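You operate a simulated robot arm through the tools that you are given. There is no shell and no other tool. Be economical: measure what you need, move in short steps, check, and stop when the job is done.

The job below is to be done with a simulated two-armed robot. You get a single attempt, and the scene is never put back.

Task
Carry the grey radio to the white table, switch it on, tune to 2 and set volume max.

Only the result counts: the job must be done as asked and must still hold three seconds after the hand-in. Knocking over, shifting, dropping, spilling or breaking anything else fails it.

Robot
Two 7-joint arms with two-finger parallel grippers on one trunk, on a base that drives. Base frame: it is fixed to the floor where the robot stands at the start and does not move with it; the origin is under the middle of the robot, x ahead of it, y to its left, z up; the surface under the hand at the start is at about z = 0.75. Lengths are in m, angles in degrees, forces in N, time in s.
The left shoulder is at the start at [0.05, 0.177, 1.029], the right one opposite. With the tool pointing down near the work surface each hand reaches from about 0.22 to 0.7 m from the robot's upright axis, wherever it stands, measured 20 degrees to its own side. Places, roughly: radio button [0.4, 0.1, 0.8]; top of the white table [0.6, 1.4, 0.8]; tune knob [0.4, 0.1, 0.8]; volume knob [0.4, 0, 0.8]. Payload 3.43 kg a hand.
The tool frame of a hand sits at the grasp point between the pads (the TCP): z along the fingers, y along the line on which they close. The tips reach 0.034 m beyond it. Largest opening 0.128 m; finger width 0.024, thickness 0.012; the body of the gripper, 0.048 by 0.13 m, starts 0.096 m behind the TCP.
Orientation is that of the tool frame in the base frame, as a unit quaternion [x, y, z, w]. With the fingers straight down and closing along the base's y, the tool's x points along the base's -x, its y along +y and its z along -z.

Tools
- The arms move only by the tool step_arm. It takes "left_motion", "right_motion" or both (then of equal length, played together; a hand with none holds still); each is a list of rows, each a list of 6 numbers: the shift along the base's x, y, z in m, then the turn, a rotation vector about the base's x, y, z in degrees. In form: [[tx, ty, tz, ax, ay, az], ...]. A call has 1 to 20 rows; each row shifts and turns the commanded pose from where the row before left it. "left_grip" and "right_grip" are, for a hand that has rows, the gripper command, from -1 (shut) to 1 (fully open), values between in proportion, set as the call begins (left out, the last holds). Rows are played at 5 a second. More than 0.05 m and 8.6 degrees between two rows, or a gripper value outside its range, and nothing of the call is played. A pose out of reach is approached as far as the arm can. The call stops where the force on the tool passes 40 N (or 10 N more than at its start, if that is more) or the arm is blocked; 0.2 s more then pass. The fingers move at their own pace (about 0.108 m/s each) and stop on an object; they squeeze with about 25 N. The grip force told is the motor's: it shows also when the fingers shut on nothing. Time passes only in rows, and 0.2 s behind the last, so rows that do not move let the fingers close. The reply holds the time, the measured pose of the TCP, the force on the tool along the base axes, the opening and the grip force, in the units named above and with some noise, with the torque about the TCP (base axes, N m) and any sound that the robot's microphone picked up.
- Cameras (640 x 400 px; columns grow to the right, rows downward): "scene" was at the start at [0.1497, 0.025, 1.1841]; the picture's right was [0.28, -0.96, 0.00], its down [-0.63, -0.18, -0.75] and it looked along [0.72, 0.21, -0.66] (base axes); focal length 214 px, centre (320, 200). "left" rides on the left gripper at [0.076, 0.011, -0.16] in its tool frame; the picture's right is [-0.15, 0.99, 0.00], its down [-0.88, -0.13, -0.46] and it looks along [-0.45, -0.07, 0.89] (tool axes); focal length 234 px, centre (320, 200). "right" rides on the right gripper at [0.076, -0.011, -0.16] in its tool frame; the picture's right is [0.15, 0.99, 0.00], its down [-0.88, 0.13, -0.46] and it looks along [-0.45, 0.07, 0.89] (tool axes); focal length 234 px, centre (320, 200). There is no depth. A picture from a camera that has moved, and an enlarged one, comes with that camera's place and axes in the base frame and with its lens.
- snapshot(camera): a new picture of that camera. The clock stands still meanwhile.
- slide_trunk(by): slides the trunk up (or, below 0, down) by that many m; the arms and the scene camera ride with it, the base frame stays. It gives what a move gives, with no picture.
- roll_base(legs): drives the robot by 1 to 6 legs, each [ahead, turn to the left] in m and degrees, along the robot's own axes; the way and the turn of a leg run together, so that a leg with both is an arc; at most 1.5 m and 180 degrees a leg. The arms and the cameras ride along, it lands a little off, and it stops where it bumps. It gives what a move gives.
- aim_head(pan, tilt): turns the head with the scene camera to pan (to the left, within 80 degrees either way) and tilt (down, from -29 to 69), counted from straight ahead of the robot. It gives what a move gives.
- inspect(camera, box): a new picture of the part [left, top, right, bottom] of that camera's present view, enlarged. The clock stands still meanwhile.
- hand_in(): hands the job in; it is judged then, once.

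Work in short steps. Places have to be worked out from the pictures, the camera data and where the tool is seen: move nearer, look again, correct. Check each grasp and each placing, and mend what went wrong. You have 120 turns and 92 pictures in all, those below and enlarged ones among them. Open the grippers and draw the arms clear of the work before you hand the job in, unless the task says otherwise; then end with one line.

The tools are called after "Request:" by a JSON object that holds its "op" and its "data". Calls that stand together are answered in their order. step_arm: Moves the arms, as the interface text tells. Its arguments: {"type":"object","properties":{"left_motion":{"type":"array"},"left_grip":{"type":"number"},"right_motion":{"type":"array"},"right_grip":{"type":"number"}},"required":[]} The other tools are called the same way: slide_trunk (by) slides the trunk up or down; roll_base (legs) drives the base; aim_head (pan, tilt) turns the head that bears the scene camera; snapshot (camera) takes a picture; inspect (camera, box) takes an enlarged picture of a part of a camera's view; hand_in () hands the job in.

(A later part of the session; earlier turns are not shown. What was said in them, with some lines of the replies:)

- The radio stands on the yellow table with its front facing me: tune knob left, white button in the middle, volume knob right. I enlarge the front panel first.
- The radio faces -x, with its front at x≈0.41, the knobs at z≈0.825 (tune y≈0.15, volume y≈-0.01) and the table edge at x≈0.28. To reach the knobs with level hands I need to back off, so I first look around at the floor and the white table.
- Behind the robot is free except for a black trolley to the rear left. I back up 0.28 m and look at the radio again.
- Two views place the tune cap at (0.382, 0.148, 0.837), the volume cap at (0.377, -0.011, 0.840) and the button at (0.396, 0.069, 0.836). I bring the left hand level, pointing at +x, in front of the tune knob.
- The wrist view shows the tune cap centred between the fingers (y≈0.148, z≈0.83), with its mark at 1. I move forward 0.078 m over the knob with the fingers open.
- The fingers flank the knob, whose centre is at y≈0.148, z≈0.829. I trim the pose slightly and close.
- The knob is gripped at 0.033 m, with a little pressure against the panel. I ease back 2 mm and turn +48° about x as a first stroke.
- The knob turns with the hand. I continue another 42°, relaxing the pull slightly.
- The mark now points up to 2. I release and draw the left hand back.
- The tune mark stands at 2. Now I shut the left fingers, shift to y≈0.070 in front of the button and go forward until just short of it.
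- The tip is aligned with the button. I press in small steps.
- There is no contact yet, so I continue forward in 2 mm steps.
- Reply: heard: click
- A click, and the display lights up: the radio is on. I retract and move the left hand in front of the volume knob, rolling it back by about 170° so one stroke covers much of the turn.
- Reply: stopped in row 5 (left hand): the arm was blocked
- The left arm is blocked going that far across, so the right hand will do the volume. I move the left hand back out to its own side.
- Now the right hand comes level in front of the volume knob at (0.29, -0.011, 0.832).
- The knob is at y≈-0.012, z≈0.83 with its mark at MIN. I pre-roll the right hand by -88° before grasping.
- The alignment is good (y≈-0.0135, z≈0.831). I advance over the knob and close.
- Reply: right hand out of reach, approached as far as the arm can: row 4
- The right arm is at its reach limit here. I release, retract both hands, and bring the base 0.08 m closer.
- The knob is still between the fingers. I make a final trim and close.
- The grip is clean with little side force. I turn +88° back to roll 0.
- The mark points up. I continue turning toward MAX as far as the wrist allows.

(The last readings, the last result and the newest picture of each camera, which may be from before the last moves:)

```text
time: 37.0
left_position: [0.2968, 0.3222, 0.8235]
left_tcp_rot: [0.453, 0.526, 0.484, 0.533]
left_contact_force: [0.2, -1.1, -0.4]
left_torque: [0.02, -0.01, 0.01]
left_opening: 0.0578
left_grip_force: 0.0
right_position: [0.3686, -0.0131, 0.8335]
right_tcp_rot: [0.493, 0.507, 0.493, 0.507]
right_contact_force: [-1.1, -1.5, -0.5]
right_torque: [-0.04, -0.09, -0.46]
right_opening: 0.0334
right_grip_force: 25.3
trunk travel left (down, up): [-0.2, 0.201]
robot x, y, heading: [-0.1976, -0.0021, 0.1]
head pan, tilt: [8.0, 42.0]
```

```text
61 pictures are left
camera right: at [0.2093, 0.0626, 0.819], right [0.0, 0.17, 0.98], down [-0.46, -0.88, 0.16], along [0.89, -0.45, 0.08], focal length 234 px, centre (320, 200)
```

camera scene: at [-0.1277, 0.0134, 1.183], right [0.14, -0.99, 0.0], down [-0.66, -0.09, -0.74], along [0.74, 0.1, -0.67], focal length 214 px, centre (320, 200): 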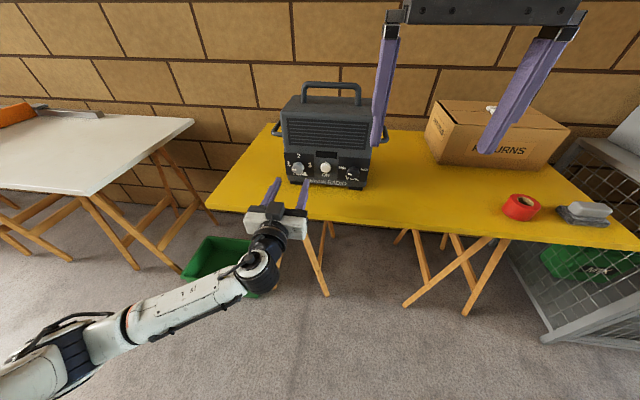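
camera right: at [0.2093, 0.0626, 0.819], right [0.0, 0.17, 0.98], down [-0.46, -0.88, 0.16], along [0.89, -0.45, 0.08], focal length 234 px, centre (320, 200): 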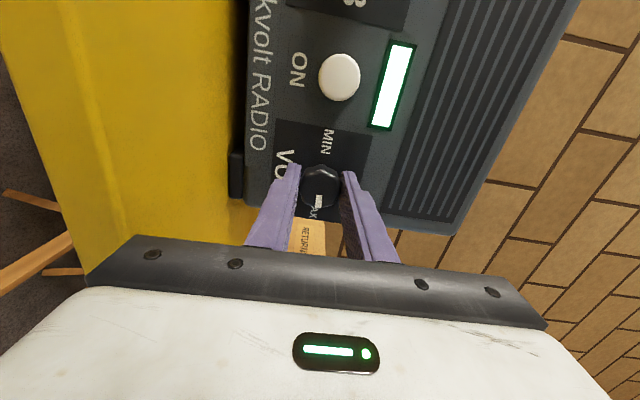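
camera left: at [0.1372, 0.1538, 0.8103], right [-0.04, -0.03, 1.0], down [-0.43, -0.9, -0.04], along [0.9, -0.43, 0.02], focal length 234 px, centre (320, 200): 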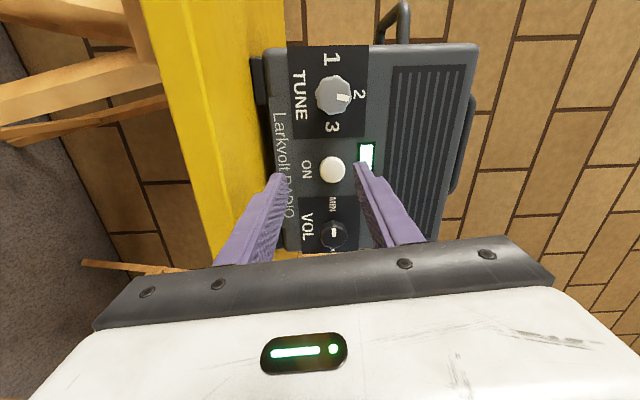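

The mark is at MAX after 176°. I try a bit further to make sure it is at its stop.

Request:
{"op": "step_arm", "data": {"right_motion": [[0, 0, 0, 5, 0, 0], [0, 0, 0, 5, 0, 0]]}}

Request:
{"op": "snapshot", "data": {"camera": "right"}}

```text
time: 37.6
left_position: [0.298, 0.3231, 0.8238]
left_tcp_rot: [0.453, 0.526, 0.484, 0.533]
left_contact_force: [0.3, 0.4, -0.2]
left_torque: [0.04, 0.01, 0.01]
left_opening: 0.0577
left_grip_force: 0.0
right_position: [0.3688, -0.014, 0.8328]
right_tcp_rot: [0.535, 0.464, 0.535, 0.461]
right_contact_force: [-3.7, -0.6, -0.2]
right_torque: [-0.31, 0.11, 0.1]
right_opening: 0.0334
right_grip_force: 25.3
trunk travel left (down, up): [-0.2, 0.201]
robot x, y, heading: [-0.2037, 0.0018, -0.2]
head pan, tilt: [8.0, 42.0]
```

```text
60 pictures are left
camera right: at [0.2093, 0.064, 0.832], right [0.0, 0.0, 1.0], down [-0.45, -0.89, 0.0], along [0.89, -0.45, 0.0], focal length 234 px, centre (320, 200)
```

right: 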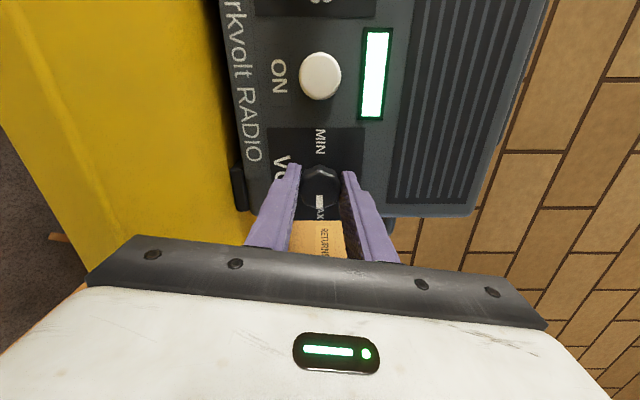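

The reaction torque jumped to 0.31 N m, so the stop is reached. I release, back off, unroll the right hand and check the radio.

Request:
{"op": "step_arm", "data": {"right_motion": [[0, 0, 0, 0, 0, 0], [0, 0, 0, 0, 0, 0], [-0.03, 0, 0, 0, 0, 0], [-0.04, 0, 0, 0, 0, 0], [-0.03, -0.01, 0, -8, 0, 0], [0, -0.01, 0.01, -8, 0, 0], [0, -0.02, 0.02, -8, 0, 0], [0, -0.02, 0.02, -8, 0, 0], [0, -0.02, 0.02, -8, 0, 0], [0, -0.02, 0.02, -8, 0, 0], [0, -0.02, 0.02, -8, 0, 0], [0, -0.02, 0.02, -8, 0, 0], [0, -0.02, 0.02, -8, 0, 0], [0, -0.02, 0.02, -8, 0, 0], [0, -0.01, 0.01, -8, 0, 0], [0, 0, 0, -8, 0, 0]], "right_grip": -0.1}}

Request:
{"op": "snapshot", "data": {"camera": "scene"}}

Request:
{"op": "inspect", "data": {"camera": "scene", "box": [250, 130, 410, 230]}}

```text
time: 41.0
left_position: [0.297, 0.3234, 0.8243]
left_tcp_rot: [0.453, 0.526, 0.483, 0.534]
left_contact_force: [0.3, 0.0, -0.4]
left_torque: [-0.01, 0.01, 0.03]
left_opening: 0.0577
left_grip_force: 0.0
right_position: [0.2972, -0.1603, 1.018]
right_tcp_rot: [0.014, 0.707, 0.013, 0.707]
right_contact_force: [0.5, -0.6, -0.7]
right_torque: [-0.03, 0.0, 0.02]
right_opening: 0.0575
right_grip_force: 0.1
right hand out of reach, approached as far as the arm can: row 12, 13, 14, 15
trunk travel left (down, up): [-0.2, 0.201]
robot x, y, heading: [-0.1977, 0.0014, -0.2]
head pan, tilt: [8.0, 42.0]
```

```text
59 pictures are left
camera scene: at [-0.0477, 0.0133, 1.1829], right [0.14, -0.99, 0.0], down [-0.66, -0.09, -0.74], along [0.74, 0.1, -0.67], focal length 214 px, centre (320, 200)
```

scene: 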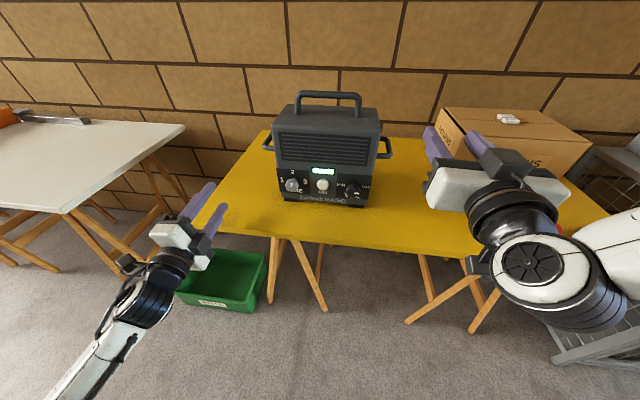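

```text
4.00 times, centred on (330, 180) of scene
camera zoom: at [-0.0477, 0.0133, 1.1829], right [0.14, -0.99, 0.0], down [-0.66, -0.09, -0.74], along [0.74, 0.1, -0.67], focal length 858 px, centre (280, 280)
```

zoom: 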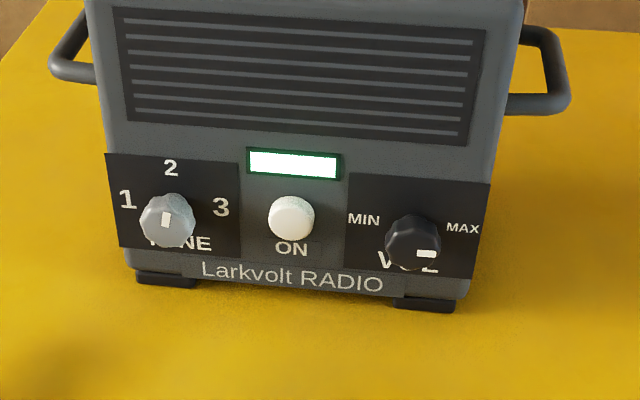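

The marks read tune 2 and volume MAX, with the display lit. Next comes carrying by the top handle (about x 0.50, y 0.07, z 1.03). I raise the left hand and turn it tool-down with the jaws closing along x, and tuck the right hand back tool-down as well.

Request:
{"op": "step_arm", "data": {"left_motion": [[0, 0, 0.03, 7, 0, 0], [0, 0, 0.03, 0, 8.36, 0], [0, 0, 0.03, 0, 8.36, 0], [0, 0, 0.03, 0, 8.36, 0], [0, 0, 0.03, 0, 8.36, 0], [0, 0, 0.03, 0, 8.36, 0], [0, 0, 0.03, 0, 8.36, 0], [0, 0, 0.03, 0, 8.36, 0], [0, 0, 0.03, 0, 8.36, 0], [0, 0, 0.03, 0, 8.36, 0], [0, 0, 0.01, 0, 8.36, 0], [0, 0, 0, 0, 8.36, 0]], "right_motion": [[-0.01, -0.01, 0.005, 0, 8.1, 0], [-0.01, -0.01, 0.005, 0, 8.1, 0], [-0.01, -0.01, 0.005, 0, 8.1, 0], [-0.01, -0.01, 0.005, 0, 8.1, 0], [-0.01, -0.01, 0.005, 0, 8.1, 0], [-0.01, -0.01, 0.005, 0, 8.1, 0], [-0.01, -0.01, 0.005, 0, 8.1, 0], [-0.01, -0.01, 0.005, 0, 8.1, 0], [-0.01, 0, 0.005, 0, 8.1, 0], [-0.01, 0, 0.005, 0, 8.1, 0], [-0.01, 0, 0.005, 0, 8.1, 0], [0, 0, 0, 0, 0, 0]], "left_grip": 0}}

Request:
{"op": "slide_trunk", "data": {"by": 0.1}}

Request:
{"op": "snapshot", "data": {"camera": "scene"}}

```text
time: 43.6
left_position: [0.2975, 0.323, 1.1358]
left_tcp_rot: [0.707, 0.707, 0.009, -0.005]
left_contact_force: [-0.4, -0.4, 0.0]
left_torque: [-0.02, 0.03, -0.02]
left_opening: 0.0641
left_grip_force: 0.0
right_position: [0.1969, -0.2375, 1.0748]
right_tcp_rot: [0.019, 1.0, 0.001, 0.007]
right_contact_force: [-0.1, 0.8, 0.1]
right_torque: [0.02, -0.01, 0.0]
right_opening: 0.0576
right_grip_force: 0.0
right hand out of reach, approached as far as the arm can: row 1
trunk travel left (down, up): [-0.2, 0.201]
robot x, y, heading: [-0.1989, -0.0008, -0.0]
head pan, tilt: [8.0, 42.0]
```

```text
time: 44.9
left_position: [0.2961, 0.3236, 1.235]
left_tcp_rot: [0.706, 0.708, 0.008, -0.006]
left_contact_force: [-0.1, 0.5, -0.2]
left_torque: [0.02, 0.01, 0.03]
left_opening: 0.0642
left_grip_force: 0.0
right_position: [0.1961, -0.2362, 1.1745]
right_tcp_rot: [0.019, 1.0, 0.0, 0.008]
right_contact_force: [-1.4, 0.3, 0.2]
right_torque: [0.0, -0.03, -0.01]
right_opening: 0.0576
right_grip_force: 0.0
trunk travel left (down, up): [-0.3, 0.101]
robot x, y, heading: [-0.1989, -0.0004, -0.5]
head pan, tilt: [8.0, 42.0]
```

```text
57 pictures are left
camera scene: at [-0.0475, 0.0133, 1.2828], right [0.14, -0.99, 0.0], down [-0.66, -0.09, -0.74], along [0.74, 0.1, -0.67], focal length 214 px, centre (320, 200)
```

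scene: 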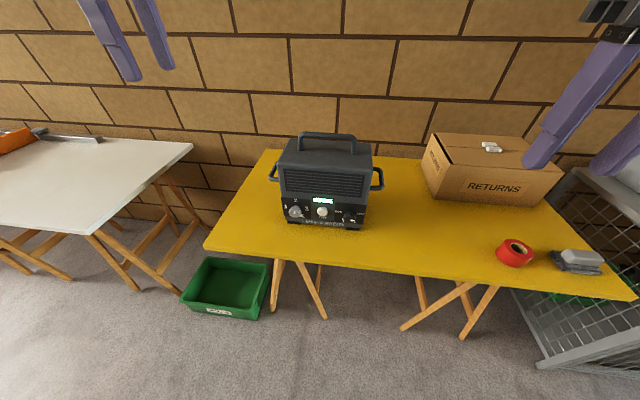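

The handle bar is near (0.485, 0.067, 1.03). I drive 0.12 m forward and bring the left hand above it.

Request:
{"op": "roll_base", "data": {"legs": [[0.12, 0]]}}

Request:
{"op": "step_arm", "data": {"left_motion": [[0.012, -0.043, -0.01, 0, 0, 0], [0.012, -0.043, -0.01, 0, 0, 0], [0.012, -0.043, -0.01, 0, 0, 0], [0.012, -0.043, -0.01, 0, 0, 0], [0.012, -0.043, -0.01, 0, 0, 0], [0.009, -0.041, -0.01, 0, 0, 0]]}}

Request:
{"op": "snapshot", "data": {"camera": "left"}}

Request:
{"op": "snapshot", "data": {"camera": "scene"}}

```text
time: 46.1
left_position: [0.4187, 0.3238, 1.234]
left_tcp_rot: [0.707, 0.707, 0.008, -0.007]
left_contact_force: [0.2, 0.6, -0.6]
left_torque: [0.01, 0.05, 0.03]
left_opening: 0.0642
left_grip_force: 0.1
right_position: [0.3172, -0.2374, 1.1736]
right_tcp_rot: [0.02, 1.0, 0.001, 0.007]
right_contact_force: [1.4, 0.3, -0.4]
right_torque: [-0.02, 0.01, -0.01]
right_opening: 0.0577
right_grip_force: 0.1
trunk travel left (down, up): [-0.3, 0.101]
robot x, y, heading: [-0.0766, 0.002, -0.0]
head pan, tilt: [8.0, 42.0]
```

```text
time: 47.5
left_position: [0.486, 0.0631, 1.1713]
left_tcp_rot: [0.708, 0.706, 0.011, -0.007]
left_contact_force: [0.9, 0.2, 0.1]
left_torque: [0.02, 0.0, -0.02]
left_opening: 0.0641
left_grip_force: 0.1
left hand out of reach, approached as far as the arm can: row 6
right_position: [0.3158, -0.2393, 1.1751]
right_tcp_rot: [0.02, 1.0, 0.002, 0.008]
right_contact_force: [-0.5, -0.2, -0.2]
right_torque: [0.02, 0.03, 0.0]
right_opening: 0.0578
right_grip_force: 0.1
trunk travel left (down, up): [-0.3, 0.101]
robot x, y, heading: [-0.0766, -0.0015, -0.3]
head pan, tilt: [8.0, 42.0]
```

```text
56 pictures are left
camera left: at [0.496, 0.1346, 1.3315], right [0.99, -0.15, 0.0], down [-0.13, -0.89, 0.44], along [-0.06, -0.43, -0.9], focal length 234 px, centre (320, 200)
```

left: 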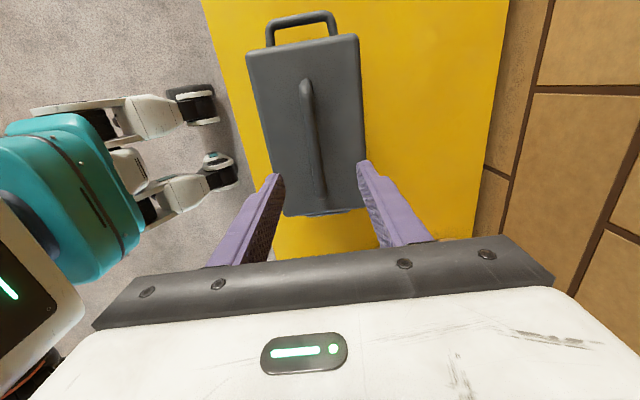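

```text
55 pictures are left
camera scene: at [0.0722, 0.0113, 1.2829], right [0.14, -0.99, 0.0], down [-0.66, -0.09, -0.74], along [0.74, 0.1, -0.67], focal length 214 px, centre (320, 200)
```

scene: 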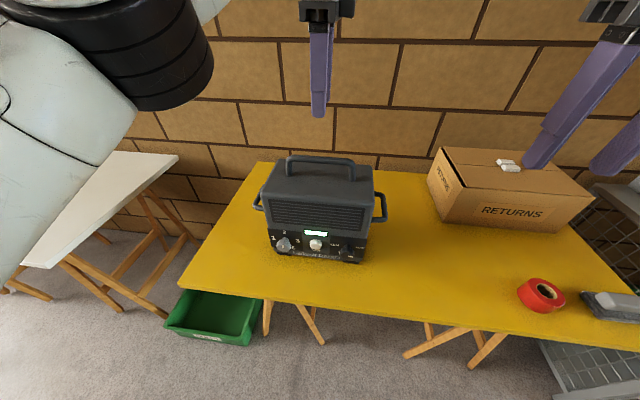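

The bar lies along y at x≈0.479, with its middle at y≈0.072. I shift over it and descend to z≈1.06 for a check.

Request:
{"op": "step_arm", "data": {"left_motion": [[-0.007, 0.008, -0.02, 0, 0, 0], [0, 0, -0.03, 0, 0, 0], [0, 0, -0.03, 0, 0, 0], [0, 0, -0.03, 0, 0, 0]]}}

Request:
{"op": "snapshot", "data": {"camera": "left"}}

Request:
{"op": "inspect", "data": {"camera": "scene", "box": [240, 80, 400, 180]}}

```text
time: 48.5
left_position: [0.4796, 0.0736, 1.059]
left_tcp_rot: [0.706, 0.708, 0.009, -0.005]
left_contact_force: [-0.5, -0.5, 0.2]
left_torque: [0.04, 0.04, 0.0]
left_opening: 0.0639
left_grip_force: 0.0
right_position: [0.3166, -0.2371, 1.1744]
right_tcp_rot: [0.021, 1.0, 0.001, 0.007]
right_contact_force: [0.0, -0.4, 0.6]
right_torque: [0.01, 0.0, 0.0]
right_opening: 0.0577
right_grip_force: 0.1
trunk travel left (down, up): [-0.3, 0.101]
robot x, y, heading: [-0.0805, -0.0024, 0.0]
head pan, tilt: [8.0, 42.0]
```

```text
54 pictures are left
camera left: at [0.4888, 0.146, 1.2197], right [0.99, -0.15, 0.0], down [-0.13, -0.89, 0.44], along [-0.06, -0.43, -0.9], focal length 234 px, centre (320, 200)
```

left: 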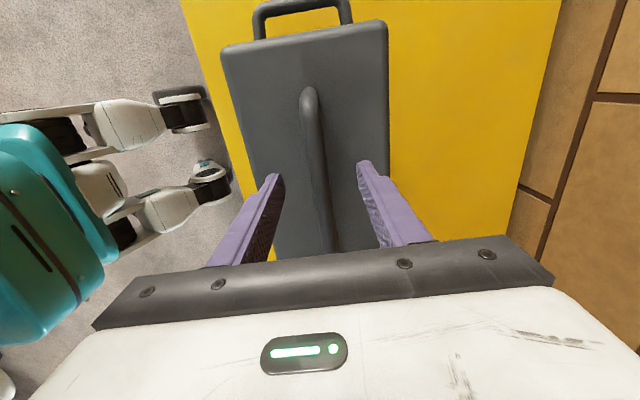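

```text
4.00 times, centred on (320, 130) of scene
camera zoom: at [0.0725, 0.013, 1.2829], right [0.14, -0.99, 0.0], down [-0.66, -0.09, -0.74], along [0.74, 0.1, -0.67], focal length 858 px, centre (320, 480)
```

zoom: 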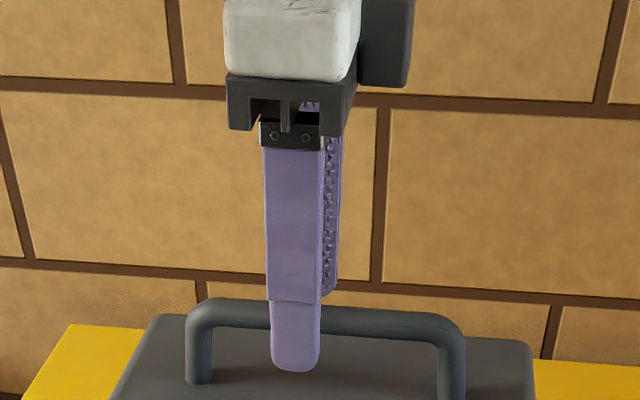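

The fingers straddle the bar (bar top ≈1.035). I descend to z≈1.022 and close on it.

Request:
{"op": "step_arm", "data": {"left_motion": [[0, -0.004, -0.015, 0, 0, 0], [0, 0, -0.012, 0, 0, 0], [0, 0, -0.01, 0, 0, 0]]}}

Request:
{"op": "inspect", "data": {"camera": "scene", "box": [240, 100, 400, 200]}}

```text
time: 49.3
left_position: [0.4791, 0.0679, 1.0226]
left_tcp_rot: [0.707, 0.707, 0.008, -0.006]
left_contact_force: [-0.5, 1.0, -0.2]
left_torque: [0.01, -0.02, 0.0]
left_opening: 0.064
left_grip_force: 0.1
right_position: [0.3158, -0.2373, 1.1752]
right_tcp_rot: [0.02, 1.0, 0.001, 0.008]
right_contact_force: [0.5, -0.6, -0.2]
right_torque: [-0.01, 0.02, 0.01]
right_opening: 0.0576
right_grip_force: 0.0
trunk travel left (down, up): [-0.3, 0.101]
robot x, y, heading: [-0.0799, 0.0008, -0.1]
head pan, tilt: [8.0, 42.0]
```

```text
4.00 times, centred on (320, 150) of scene
camera zoom: at [0.0722, 0.0129, 1.2829], right [0.14, -0.99, 0.0], down [-0.66, -0.09, -0.74], along [0.74, 0.1, -0.67], focal length 858 px, centre (320, 400)
```

zoom: 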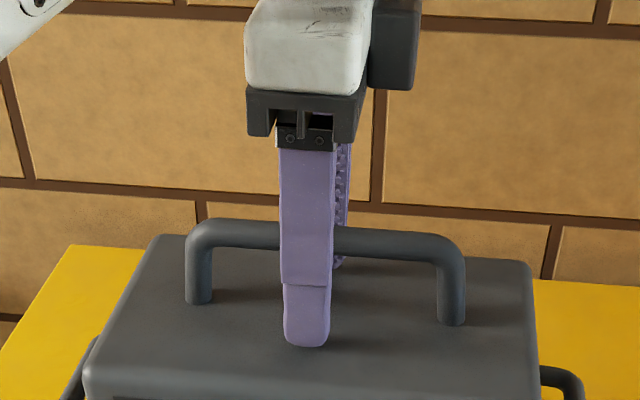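

The bar is between the pads and the hand is centred on the handle. I close and then lift 2 cm as a test.

Request:
{"op": "step_arm", "data": {"left_motion": [[0, 0, 0, 0, 0, 0], [0, 0, 0, 0, 0, 0], [0, 0, 0, 0, 0, 0], [0, 0, 0.005, 0, 0, 0], [0, 0, 0.005, 0, 0, 0], [0, 0, 0.01, 0, 0, 0], [0, 0, 0.01, 0, 0, 0]], "left_grip": -1}}

Request:
{"op": "snapshot", "data": {"camera": "scene"}}

```text
time: 50.9
left_position: [0.4789, 0.0691, 1.0529]
left_tcp_rot: [0.707, 0.707, 0.008, -0.005]
left_contact_force: [0.3, -0.1, -14.6]
left_torque: [0.02, -0.03, 0.02]
left_opening: 0.0158
left_grip_force: 25.3
right_position: [0.3161, -0.2363, 1.175]
right_tcp_rot: [0.02, 1.0, 0.0, 0.008]
right_contact_force: [0.2, -0.2, -0.9]
right_torque: [0.02, -0.02, 0.0]
right_opening: 0.0578
right_grip_force: 0.2
trunk travel left (down, up): [-0.3, 0.101]
robot x, y, heading: [-0.0761, -0.0017, 0.0]
head pan, tilt: [8.0, 42.0]
```

```text
51 pictures are left
camera scene: at [0.0733, 0.0129, 1.2827], right [0.14, -0.99, 0.0], down [-0.66, -0.09, -0.74], along [0.74, 0.1, -0.67], focal length 214 px, centre (320, 200)
```

scene: 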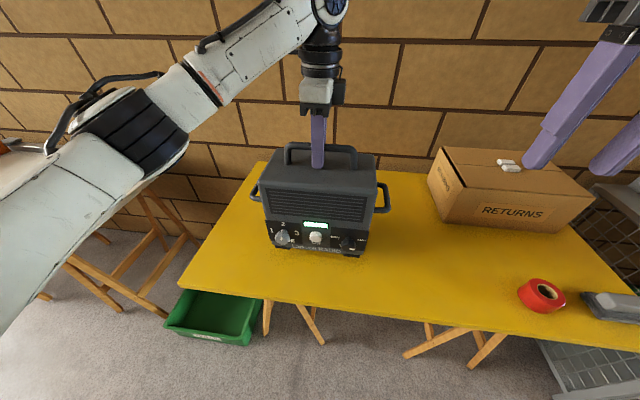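

The radio hangs level at about 1.5 kg. I lift it further, then back off and turn left step by step.

Request:
{"op": "step_arm", "data": {"left_motion": [[0, 0, 0.02, 0, 0, 0], [0, 0, 0.03, 0, 0, 0], [0, 0, 0.03, 0, 0, 0], [0, 0, 0.02, 0, 0, 0]]}}

Request:
{"op": "roll_base", "data": {"legs": [[-0.15, 0]]}}

Request:
{"op": "aim_head", "data": {"pan": 60, "tilt": 42}}

Request:
{"op": "snapshot", "data": {"camera": "scene"}}

```text
time: 51.9
left_position: [0.4784, 0.0672, 1.1516]
left_tcp_rot: [0.708, 0.706, 0.007, -0.007]
left_contact_force: [0.9, 0.8, -14.5]
left_torque: [0.06, 0.01, 0.04]
left_opening: 0.0161
left_grip_force: 25.1
right_position: [0.3156, -0.2374, 1.1748]
right_tcp_rot: [0.02, 1.0, 0.001, 0.008]
right_contact_force: [0.0, 0.2, -1.0]
right_torque: [0.01, -0.03, -0.01]
right_opening: 0.0574
right_grip_force: 0.1
trunk travel left (down, up): [-0.3, 0.101]
robot x, y, heading: [-0.0789, 0.0027, -0.3]
head pan, tilt: [8.0, 42.0]
```

```text
time: 53.3
left_position: [0.3296, 0.068, 1.1533]
left_tcp_rot: [0.708, 0.706, 0.009, -0.004]
left_contact_force: [-0.1, -0.7, -15.1]
left_torque: [0.03, -0.19, -0.02]
left_opening: 0.0154
left_grip_force: 24.6
right_position: [0.1672, -0.2376, 1.1738]
right_tcp_rot: [0.022, 1.0, 0.001, 0.008]
right_contact_force: [-1.2, -1.2, 0.6]
right_torque: [0.02, -0.02, -0.02]
right_opening: 0.0576
right_grip_force: 0.0
trunk travel left (down, up): [-0.3, 0.101]
robot x, y, heading: [-0.2289, 0.0004, -0.1]
head pan, tilt: [8.0, 42.0]
```

```text
time: 54.5
left_position: [0.3306, 0.0688, 1.1523]
left_tcp_rot: [0.708, 0.706, 0.009, -0.006]
left_contact_force: [0.3, -0.1, -14.3]
left_torque: [0.06, 0.01, 0.01]
left_opening: 0.016
left_grip_force: 24.8
right_position: [0.1681, -0.2385, 1.1745]
right_tcp_rot: [0.021, 1.0, 0.001, 0.008]
right_contact_force: [-0.8, -0.1, 0.1]
right_torque: [-0.01, 0.02, -0.02]
right_opening: 0.0574
right_grip_force: 0.1
trunk travel left (down, up): [-0.3, 0.101]
robot x, y, heading: [-0.2268, 0.0011, -0.3]
head pan, tilt: [60.0, 42.0]
```

```text
50 pictures are left
camera scene: at [-0.1152, 0.0742, 1.2827], right [0.86, -0.51, 0.0], down [-0.34, -0.58, -0.74], along [0.38, 0.64, -0.67], focal length 214 px, centre (320, 200)
```

scene: 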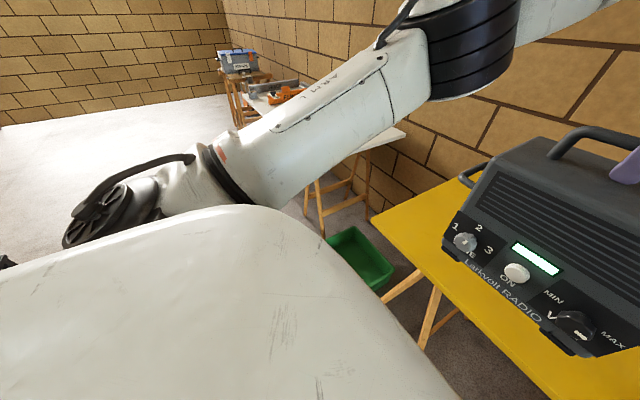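

All clear. I turn left 80° in place with the radio held high.

Request:
{"op": "roll_base", "data": {"legs": [[0, 40], [0, 40]]}}

Request:
{"op": "aim_head", "data": {"pan": 0, "tilt": 40}}

Request:
{"op": "snapshot", "data": {"camera": "scene"}}

Request:
{"op": "aim_head", "data": {"pan": -50, "tilt": 45}}

Request:
{"op": "snapshot", "data": {"camera": "scene"}}

```text
time: 58.6
left_position: [-0.1962, 0.5628, 1.1524]
left_tcp_rot: [0.09, 0.996, 0.003, -0.009]
left_contact_force: [0.6, 0.1, -14.4]
left_torque: [0.0, 0.06, 0.0]
left_opening: 0.0162
left_grip_force: 25.2
right_position: [0.0752, 0.3473, 1.1754]
right_tcp_rot: [-0.625, 0.781, 0.004, 0.005]
right_contact_force: [-0.5, 0.7, -0.3]
right_torque: [-0.01, -0.04, -0.03]
right_opening: 0.0577
right_grip_force: 0.1
trunk travel left (down, up): [-0.3, 0.101]
robot x, y, heading: [-0.2259, 0.0045, 79.7]
head pan, tilt: [60.0, 42.0]
```

```text
time: 59.9
left_position: [-0.1964, 0.5624, 1.1521]
left_tcp_rot: [0.089, 0.996, 0.003, -0.01]
left_contact_force: [-0.2, 0.0, -14.1]
left_torque: [0.03, 0.01, 0.02]
left_opening: 0.0158
left_grip_force: 24.8
right_position: [0.0769, 0.3478, 1.1752]
right_tcp_rot: [-0.625, 0.78, 0.006, 0.005]
right_contact_force: [-0.1, -1.0, 0.7]
right_torque: [-0.01, 0.0, 0.0]
right_opening: 0.0576
right_grip_force: 0.1
trunk travel left (down, up): [-0.3, 0.101]
robot x, y, heading: [-0.2328, 0.0013, 79.4]
head pan, tilt: [0.0, 40.0]
```

```text
49 pictures are left
camera scene: at [-0.2006, 0.1562, 1.2856], right [0.98, -0.18, 0.0], down [-0.12, -0.63, -0.77], along [0.14, 0.75, -0.64], focal length 214 px, centre (320, 200)
```

scene: 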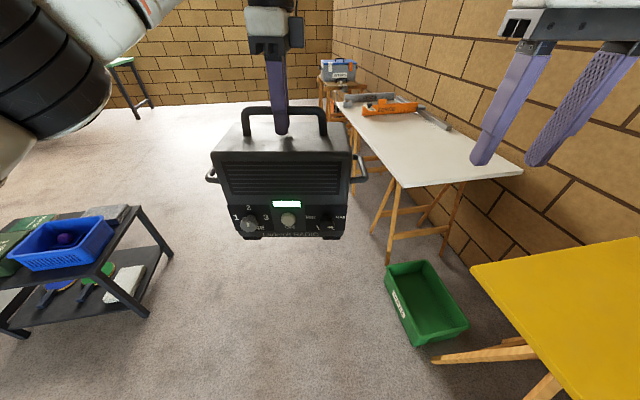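

```text
time: 61.1
left_position: [-0.1958, 0.5626, 1.1516]
left_tcp_rot: [0.09, 0.996, 0.003, -0.011]
left_contact_force: [0.8, -0.1, -14.5]
left_torque: [0.01, 0.07, -0.02]
left_opening: 0.016
left_grip_force: 24.8
right_position: [0.0767, 0.348, 1.1742]
right_tcp_rot: [-0.625, 0.78, 0.006, 0.005]
right_contact_force: [0.0, -0.4, -0.4]
right_torque: [0.0, 0.02, 0.0]
right_opening: 0.0578
right_grip_force: 0.0
trunk travel left (down, up): [-0.3, 0.101]
robot x, y, heading: [-0.2265, 0.0016, 79.3]
head pan, tilt: [-50.0, 45.0]
```

```text
48 pictures are left
camera scene: at [-0.1453, 0.1127, 1.2784], right [0.49, -0.87, 0.0], down [-0.62, -0.35, -0.71], along [0.62, 0.35, -0.71], focal length 214 px, centre (320, 200)
```

scene: 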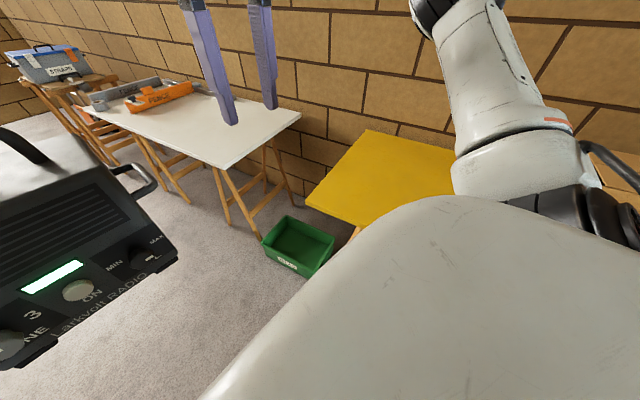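

The trolley is far away, and the white table spans x≈0.29–0.85 from y≈0.80 on, with z≈0.745 and free space up to y≈1.3. I drive 0.75 m along and turn back right to face it.

Request:
{"op": "roll_base", "data": {"legs": [[0.75, 0]]}}

Request:
{"op": "roll_base", "data": {"legs": [[0, -33], [0, -32]]}}

Request:
{"op": "aim_head", "data": {"pan": 10, "tilt": 42}}

Request:
{"op": "snapshot", "data": {"camera": "scene"}}

```text
time: 65.1
left_position: [-0.054, 1.2876, 1.1511]
left_tcp_rot: [0.095, 0.995, 0.003, -0.01]
left_contact_force: [0.4, 0.4, -15.0]
left_torque: [0.03, 0.05, -0.01]
left_opening: 0.0157
left_grip_force: 25.0
right_position: [0.2179, 1.0712, 1.174]
right_tcp_rot: [-0.622, 0.783, 0.005, 0.005]
right_contact_force: [-0.4, -0.5, 0.2]
right_torque: [0.01, 0.02, -0.01]
right_opening: 0.0578
right_grip_force: 0.0
trunk travel left (down, up): [-0.3, 0.101]
robot x, y, heading: [-0.0911, 0.7318, 79.1]
head pan, tilt: [-50.0, 45.0]
```

```text
time: 68.7
left_position: [0.4379, 0.9198, 1.1521]
left_tcp_rot: [0.621, 0.784, 0.007, -0.007]
left_contact_force: [-0.4, -0.9, -14.1]
left_torque: [0.02, 0.04, 0.03]
left_opening: 0.0158
left_grip_force: 25.4
right_position: [0.3503, 0.5844, 1.1748]
right_tcp_rot: [-0.095, 0.995, 0.001, 0.007]
right_contact_force: [-1.0, 0.9, 0.4]
right_torque: [0.03, 0.01, 0.01]
right_opening: 0.0576
right_grip_force: 0.0
trunk travel left (down, up): [-0.3, 0.101]
robot x, y, heading: [-0.0929, 0.7269, 12.7]
head pan, tilt: [-50.0, 45.0]
```

```text
time: 70.0
left_position: [0.4384, 0.9198, 1.1507]
left_tcp_rot: [0.621, 0.783, 0.007, -0.007]
left_contact_force: [-0.3, 0.3, -15.2]
left_torque: [0.01, -0.02, -0.03]
left_opening: 0.0159
left_grip_force: 25.2
right_position: [0.3491, 0.584, 1.1742]
right_tcp_rot: [-0.095, 0.995, 0.003, 0.006]
right_contact_force: [0.1, 0.9, 0.2]
right_torque: [-0.01, -0.01, 0.01]
right_opening: 0.0575
right_grip_force: 0.0
trunk travel left (down, up): [-0.3, 0.101]
robot x, y, heading: [-0.0858, 0.723, 13.2]
head pan, tilt: [10.0, 42.0]
```

```text
47 pictures are left
camera scene: at [0.0553, 0.7763, 1.2827], right [0.39, -0.92, 0.0], down [-0.62, -0.26, -0.74], along [0.68, 0.29, -0.67], focal length 214 px, centre (320, 200)
```

scene: 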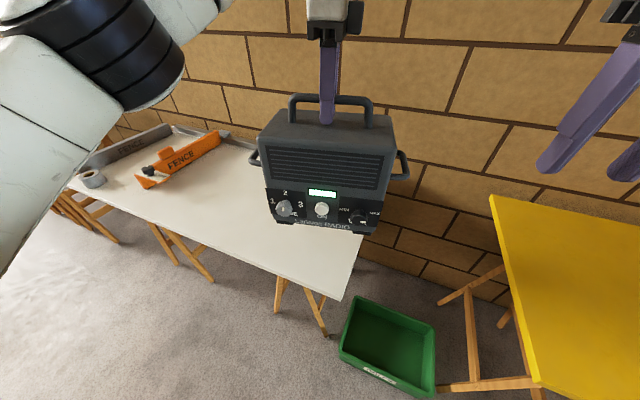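

The white table's near corner is at (0.28, 0.82), and the tools on it sit beyond y≈1.4. I move the radio to about (0.49, 1.04) and lower it to just above the table.

Request:
{"op": "step_arm", "data": {"left_motion": [[0.013, 0.03, 0, 0, 0, 0], [0.013, 0.03, 0, 0, 0, 0], [0.013, 0.03, 0, 0, 0, 0], [0.013, 0.03, 0, 0, 0, 0], [0, 0, -0.02, 0, 0, 0], [0, 0, -0.02, 0, 0, 0], [0, 0, -0.02, 0, 0, 0], [0, 0, -0.02, 0, 0, 0]]}}

Request:
{"op": "snapshot", "data": {"camera": "scene"}}

```text
time: 71.8
left_position: [0.4823, 1.0443, 1.0746]
left_tcp_rot: [0.621, 0.784, 0.006, -0.009]
left_contact_force: [1.4, 0.4, -14.1]
left_torque: [0.01, -0.06, -0.01]
left_opening: 0.0158
left_grip_force: 24.9
left hand out of reach, approached as far as the arm can: row 2, 3, 4, 5, 6, 7, 8
right_position: [0.351, 0.5857, 1.174]
right_tcp_rot: [-0.095, 0.995, 0.001, 0.006]
right_contact_force: [0.3, 0.9, -0.6]
right_torque: [0.0, -0.01, 0.01]
right_opening: 0.0576
right_grip_force: 0.0
trunk travel left (down, up): [-0.3, 0.101]
robot x, y, heading: [-0.0906, 0.723, 12.9]
head pan, tilt: [10.0, 42.0]
```

```text
46 pictures are left
camera scene: at [0.0557, 0.7768, 1.2826], right [0.39, -0.92, 0.0], down [-0.62, -0.26, -0.74], along [0.68, 0.29, -0.67], focal length 214 px, centre (320, 200)
```

scene: 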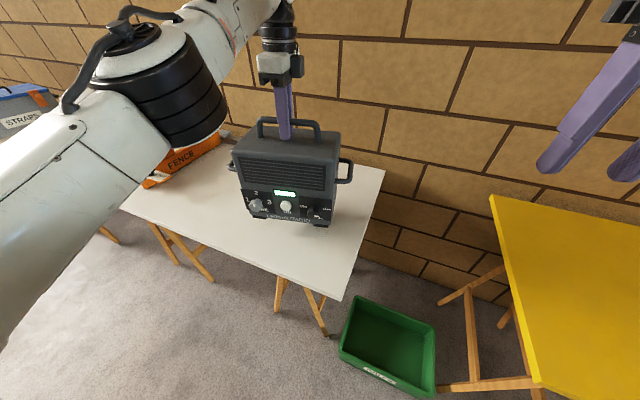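

The position is right, with the whole base of the radio over the white top. I lower in small steps until the load comes off.

Request:
{"op": "step_arm", "data": {"left_motion": [[-0.004, 0, -0.012, 0, 0, 0], [-0.002, 0, -0.012, 0, 0, 0], [0, 0, -0.01, 0, 0, 0]]}}

Request:
{"op": "inspect", "data": {"camera": "scene", "box": [200, 110, 400, 235]}}

```text
time: 72.6
left_position: [0.4913, 1.0433, 1.0452]
left_tcp_rot: [0.621, 0.784, 0.006, -0.008]
left_contact_force: [-0.3, 0.2, -13.3]
left_torque: [0.01, 0.0, 0.02]
left_opening: 0.0158
left_grip_force: 24.6
left hand out of reach, approached as far as the arm can: row 1, 2, 3
right_position: [0.3496, 0.5854, 1.1749]
right_tcp_rot: [-0.095, 0.995, 0.001, 0.008]
right_contact_force: [0.1, -0.1, 1.0]
right_torque: [0.03, 0.04, 0.0]
right_opening: 0.0577
right_grip_force: 0.2
trunk travel left (down, up): [-0.3, 0.101]
robot x, y, heading: [-0.0891, 0.7223, 13.1]
head pan, tilt: [10.0, 42.0]
```

```text
3.20 times, centred on (300, 172) of scene
camera zoom: at [0.0555, 0.7767, 1.2826], right [0.39, -0.92, 0.0], down [-0.62, -0.26, -0.74], along [0.68, 0.29, -0.67], focal length 686 px, centre (384, 288)
```

zoom: 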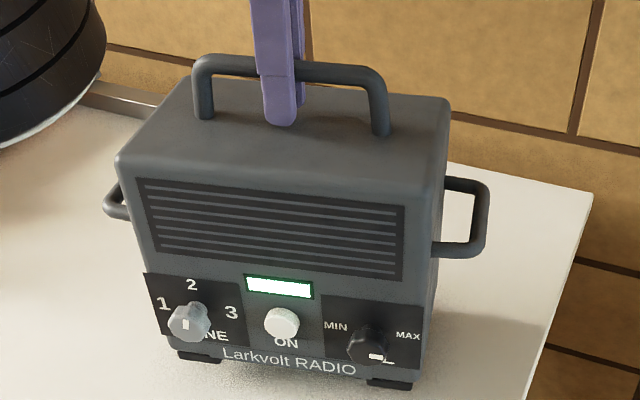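

It is about to touch. I continue in 4 mm steps.

Request:
{"op": "step_arm", "data": {"left_motion": [[0, 0, -0.004, 0, 0, 0], [0, 0, -0.004, 0, 0, 0], [0, 0, -0.004, 0, 0, 0]]}}

```text
time: 73.4
left_position: [0.4941, 1.0468, 1.0346]
left_tcp_rot: [0.622, 0.783, 0.007, -0.008]
left_contact_force: [0.4, 0.1, -15.0]
left_torque: [0.01, 0.0, 0.01]
left_opening: 0.016
left_grip_force: 25.1
right_position: [0.3487, 0.5858, 1.1737]
right_tcp_rot: [-0.096, 0.995, 0.0, 0.007]
right_contact_force: [0.9, 0.1, 0.7]
right_torque: [0.01, 0.0, 0.03]
right_opening: 0.0576
right_grip_force: 0.0
trunk travel left (down, up): [-0.3, 0.101]
robot x, y, heading: [-0.0898, 0.726, 12.9]
head pan, tilt: [10.0, 42.0]
```

Request:
{"op": "step_arm", "data": {"left_motion": [[0, 0, -0.004, 0, 0, 0], [0, 0, -0.003, 0, 0, 0], [0, 0, -0.003, 0, 0, 0]]}}

```text
time: 74.2
left_position: [0.4978, 1.0446, 1.0262]
left_tcp_rot: [0.621, 0.784, 0.008, -0.007]
left_contact_force: [2.0, 1.3, -5.4]
left_torque: [-0.69, -0.02, 0.09]
left_opening: 0.0157
left_grip_force: 25.3
left hand out of reach, approached as far as the arm can: row 1
right_position: [0.3492, 0.5858, 1.1753]
right_tcp_rot: [-0.094, 0.996, 0.001, 0.007]
right_contact_force: [-0.4, 0.3, -0.3]
right_torque: [0.0, -0.02, -0.03]
right_opening: 0.0576
right_grip_force: 0.1
trunk travel left (down, up): [-0.3, 0.101]
robot x, y, heading: [-0.0881, 0.7225, 13.0]
head pan, tilt: [10.0, 42.0]
```

It is touching now (the load fell to 5 N). A couple more millimetres will seat it.

Request:
{"op": "step_arm", "data": {"left_motion": [[0, 0, -0.002, 0, 0, 0], [0, 0, -0.002, 0, 0, 0]]}}

Request:
{"op": "inspect", "data": {"camera": "scene", "box": [200, 110, 400, 235]}}

```text
time: 74.8
left_position: [0.4959, 1.0468, 1.0269]
left_tcp_rot: [0.62, 0.784, 0.011, -0.007]
left_contact_force: [5.8, 8.7, 16.0]
left_torque: [-0.6, -0.08, 0.27]
left_opening: 0.0161
left_grip_force: 24.8
right_position: [0.3482, 0.586, 1.1766]
right_tcp_rot: [-0.094, 0.996, 0.0, 0.008]
right_contact_force: [0.2, -0.3, -0.1]
right_torque: [-0.01, -0.02, 0.02]
right_opening: 0.0575
right_grip_force: 0.1
trunk travel left (down, up): [-0.3, 0.101]
robot x, y, heading: [-0.0907, 0.7243, 12.9]
head pan, tilt: [10.0, 42.0]
```

```text
3.20 times, centred on (300, 172) of scene
camera zoom: at [0.0532, 0.7765, 1.2834], right [0.39, -0.92, 0.0], down [-0.62, -0.26, -0.74], along [0.68, 0.29, -0.67], focal length 686 px, centre (384, 288)
```

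zoom: 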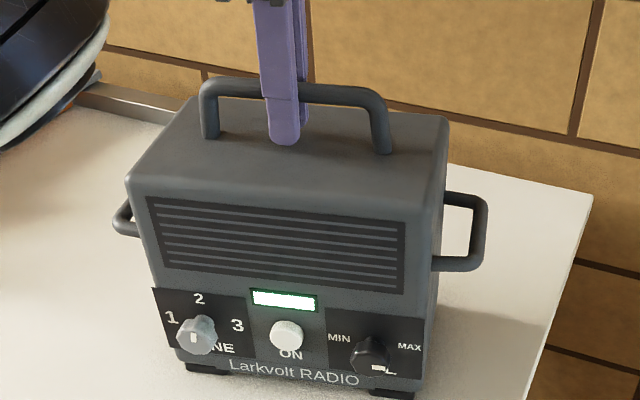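

It is firmly seated. I relax 2 mm upward, open the jaws and lift the hand straight off.

Request:
{"op": "step_arm", "data": {"left_motion": [[0, 0, 0.002, 0, 0, 0], [0, 0, 0, 0, 0, 0]]}}

Request:
{"op": "step_arm", "data": {"left_motion": [[0, 0, 0, 0, 0, 0], [0, 0, 0, 0, 0, 0], [0, 0, 0, 0, 0, 0]], "left_grip": 0.2}}

Request:
{"op": "inspect", "data": {"camera": "scene", "box": [200, 110, 400, 235]}}

Request:
{"op": "snapshot", "data": {"camera": "left"}}

```text
time: 75.4
left_position: [0.4952, 1.0466, 1.0264]
left_tcp_rot: [0.621, 0.784, 0.01, -0.007]
left_contact_force: [4.7, 12.3, 18.0]
left_torque: [0.16, -0.1, 0.14]
left_opening: 0.0159
left_grip_force: 24.8
right_position: [0.3468, 0.5851, 1.1758]
right_tcp_rot: [-0.096, 0.995, 0.001, 0.009]
right_contact_force: [-0.5, 0.1, -0.2]
right_torque: [-0.02, 0.01, -0.01]
right_opening: 0.0577
right_grip_force: 0.0
trunk travel left (down, up): [-0.3, 0.101]
robot x, y, heading: [-0.0917, 0.7254, 13.0]
head pan, tilt: [10.0, 42.0]
```

```text
time: 76.2
left_position: [0.495, 1.0448, 1.0233]
left_tcp_rot: [0.621, 0.784, 0.007, -0.007]
left_contact_force: [0.7, -0.4, -0.5]
left_torque: [-0.01, 0.01, 0.01]
left_opening: 0.0769
left_grip_force: 0.1
right_position: [0.3476, 0.5856, 1.1749]
right_tcp_rot: [-0.096, 0.995, 0.001, 0.007]
right_contact_force: [-0.9, -0.2, 0.2]
right_torque: [0.01, 0.0, 0.01]
right_opening: 0.0575
right_grip_force: 0.1
trunk travel left (down, up): [-0.3, 0.101]
robot x, y, heading: [-0.0891, 0.7218, 13.3]
head pan, tilt: [10.0, 42.0]
```

```text
3.20 times, centred on (300, 172) of scene
camera zoom: at [0.0539, 0.7759, 1.2829], right [0.39, -0.92, 0.0], down [-0.62, -0.26, -0.74], along [0.68, 0.29, -0.67], focal length 686 px, centre (384, 288)
```

zoom: 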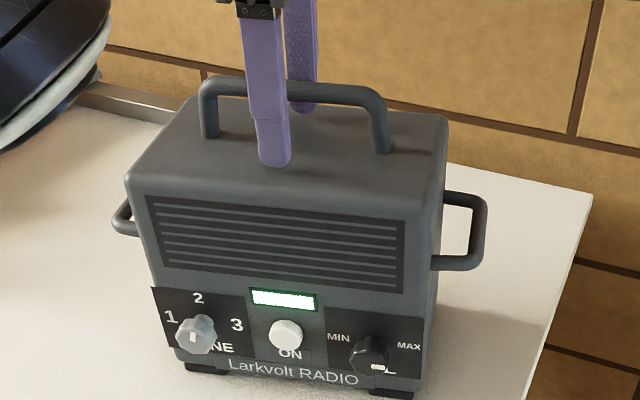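

```text
42 pictures are left
camera left: at [0.4899, 1.1172, 1.1857], right [1.0, 0.08, 0.0], down [0.08, -0.9, 0.44], along [0.03, -0.44, -0.9], focal length 234 px, centre (320, 200)
```

left: 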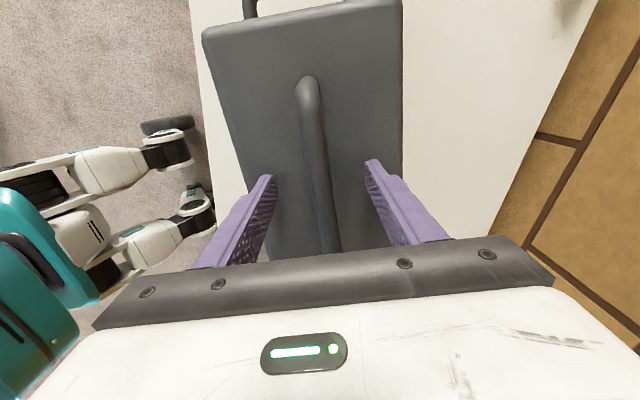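

The radio stands by itself with the jaws clear on both sides of the bar. I lift straight up and draw the arm back.

Request:
{"op": "step_arm", "data": {"left_motion": [[0, 0, 0.02, 0, 0, 0], [0, 0, 0.03, 0, 0, 0], [0, 0, 0.03, 0, 0, 0], [-0.01, 0, 0.03, 0, 0, 0], [-0.03, 0, 0.01, 0, 0, 0], [-0.04, 0, 0, 0, 0, 0], [-0.04, 0, 0, 0, 0, 0]]}}

Request:
{"op": "roll_base", "data": {"legs": [[-0.25, 0]]}}

Request:
{"op": "snapshot", "data": {"camera": "scene"}}

Request:
{"op": "inspect", "data": {"camera": "scene", "box": [230, 100, 390, 200]}}

```text
time: 77.8
left_position: [0.4531, 1.0561, 1.1483]
left_tcp_rot: [0.622, 0.783, 0.008, -0.006]
left_contact_force: [-0.5, -0.1, -0.2]
left_torque: [0.03, -0.01, -0.01]
left_opening: 0.0769
left_grip_force: 0.0
left hand out of reach, approached as far as the arm can: row 2, 3, 5, 6, 7
right_position: [0.3482, 0.5853, 1.1745]
right_tcp_rot: [-0.095, 0.995, 0.001, 0.008]
right_contact_force: [-0.8, 0.1, -0.8]
right_torque: [-0.02, 0.03, 0.0]
right_opening: 0.0578
right_grip_force: 0.1
trunk travel left (down, up): [-0.3, 0.101]
robot x, y, heading: [-0.0887, 0.7237, 13.2]
head pan, tilt: [10.0, 42.0]
```

```text
time: 79.6
left_position: [0.213, 0.9994, 1.15]
left_tcp_rot: [0.622, 0.783, 0.009, -0.006]
left_contact_force: [0.5, -1.0, 0.6]
left_torque: [0.02, -0.02, 0.02]
left_opening: 0.0766
left_grip_force: 0.1
right_position: [0.1088, 0.5285, 1.1755]
right_tcp_rot: [-0.095, 0.995, 0.003, 0.008]
right_contact_force: [-0.7, 0.6, -0.5]
right_torque: [-0.01, 0.01, -0.01]
right_opening: 0.0575
right_grip_force: 0.1
trunk travel left (down, up): [-0.3, 0.101]
robot x, y, heading: [-0.3295, 0.6683, 13.0]
head pan, tilt: [10.0, 42.0]
```

```text
41 pictures are left
camera scene: at [-0.1862, 0.7203, 1.283], right [0.39, -0.92, 0.0], down [-0.62, -0.26, -0.74], along [0.68, 0.29, -0.67], focal length 214 px, centre (320, 200)
```

scene: 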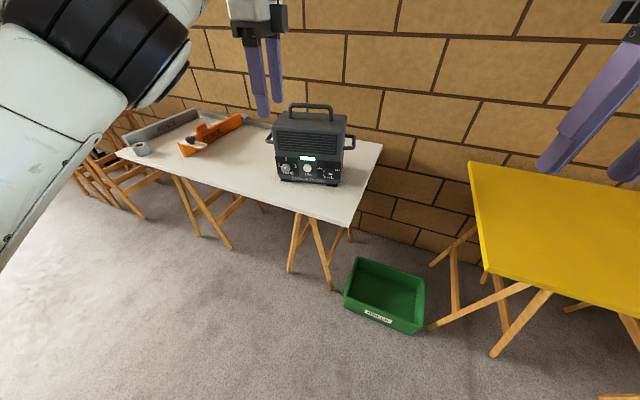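

```text
4.00 times, centred on (310, 150) of scene
camera zoom: at [-0.1862, 0.7203, 1.283], right [0.39, -0.92, 0.0], down [-0.62, -0.26, -0.74], along [0.68, 0.29, -0.67], focal length 858 px, centre (360, 400)
```

zoom: 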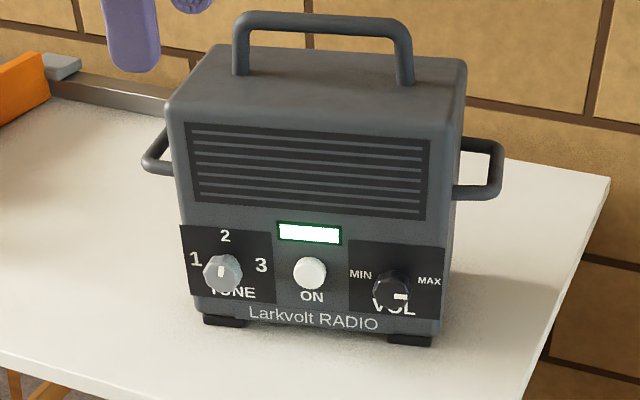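

The radio stands on the white table, lit, with tune at 2 and volume at MAX, and nothing else has moved. I open both grippers fully before handing in.

Request:
{"op": "step_arm", "data": {"left_motion": [[0, 0, 0, 0, 0, 0], [0, 0, 0, 0, 0, 0], [0, 0, 0, 0, 0, 0]], "right_motion": [[0, 0, 0, 0, 0, 0], [0, 0, 0, 0, 0, 0], [0, 0, 0, 0, 0, 0]], "left_grip": 1, "right_grip": 1}}

Request:
{"op": "hand_in", "data": {}}

```text
time: 80.4
left_position: [0.2126, 1.0007, 1.1493]
left_tcp_rot: [0.623, 0.782, 0.008, -0.007]
left_contact_force: [0.1, 0.4, 0.1]
left_torque: [0.01, -0.07, 0.01]
left_opening: 0.1279
left_grip_force: 0.2
right_position: [0.109, 0.5292, 1.1745]
right_tcp_rot: [-0.094, 0.996, 0.001, 0.007]
right_contact_force: [-0.4, -0.8, -0.1]
right_torque: [0.0, 0.0, -0.02]
right_opening: 0.1276
right_grip_force: 0.0
trunk travel left (down, up): [-0.3, 0.101]
robot x, y, heading: [-0.3326, 0.6679, 13.1]
head pan, tilt: [10.0, 42.0]
```

```text
The job is handed in.
```

The radio is on the white table, switched on, tuned to 2 and at maximum volume. Both arms are clear with the grippers open, and the job is handed in.
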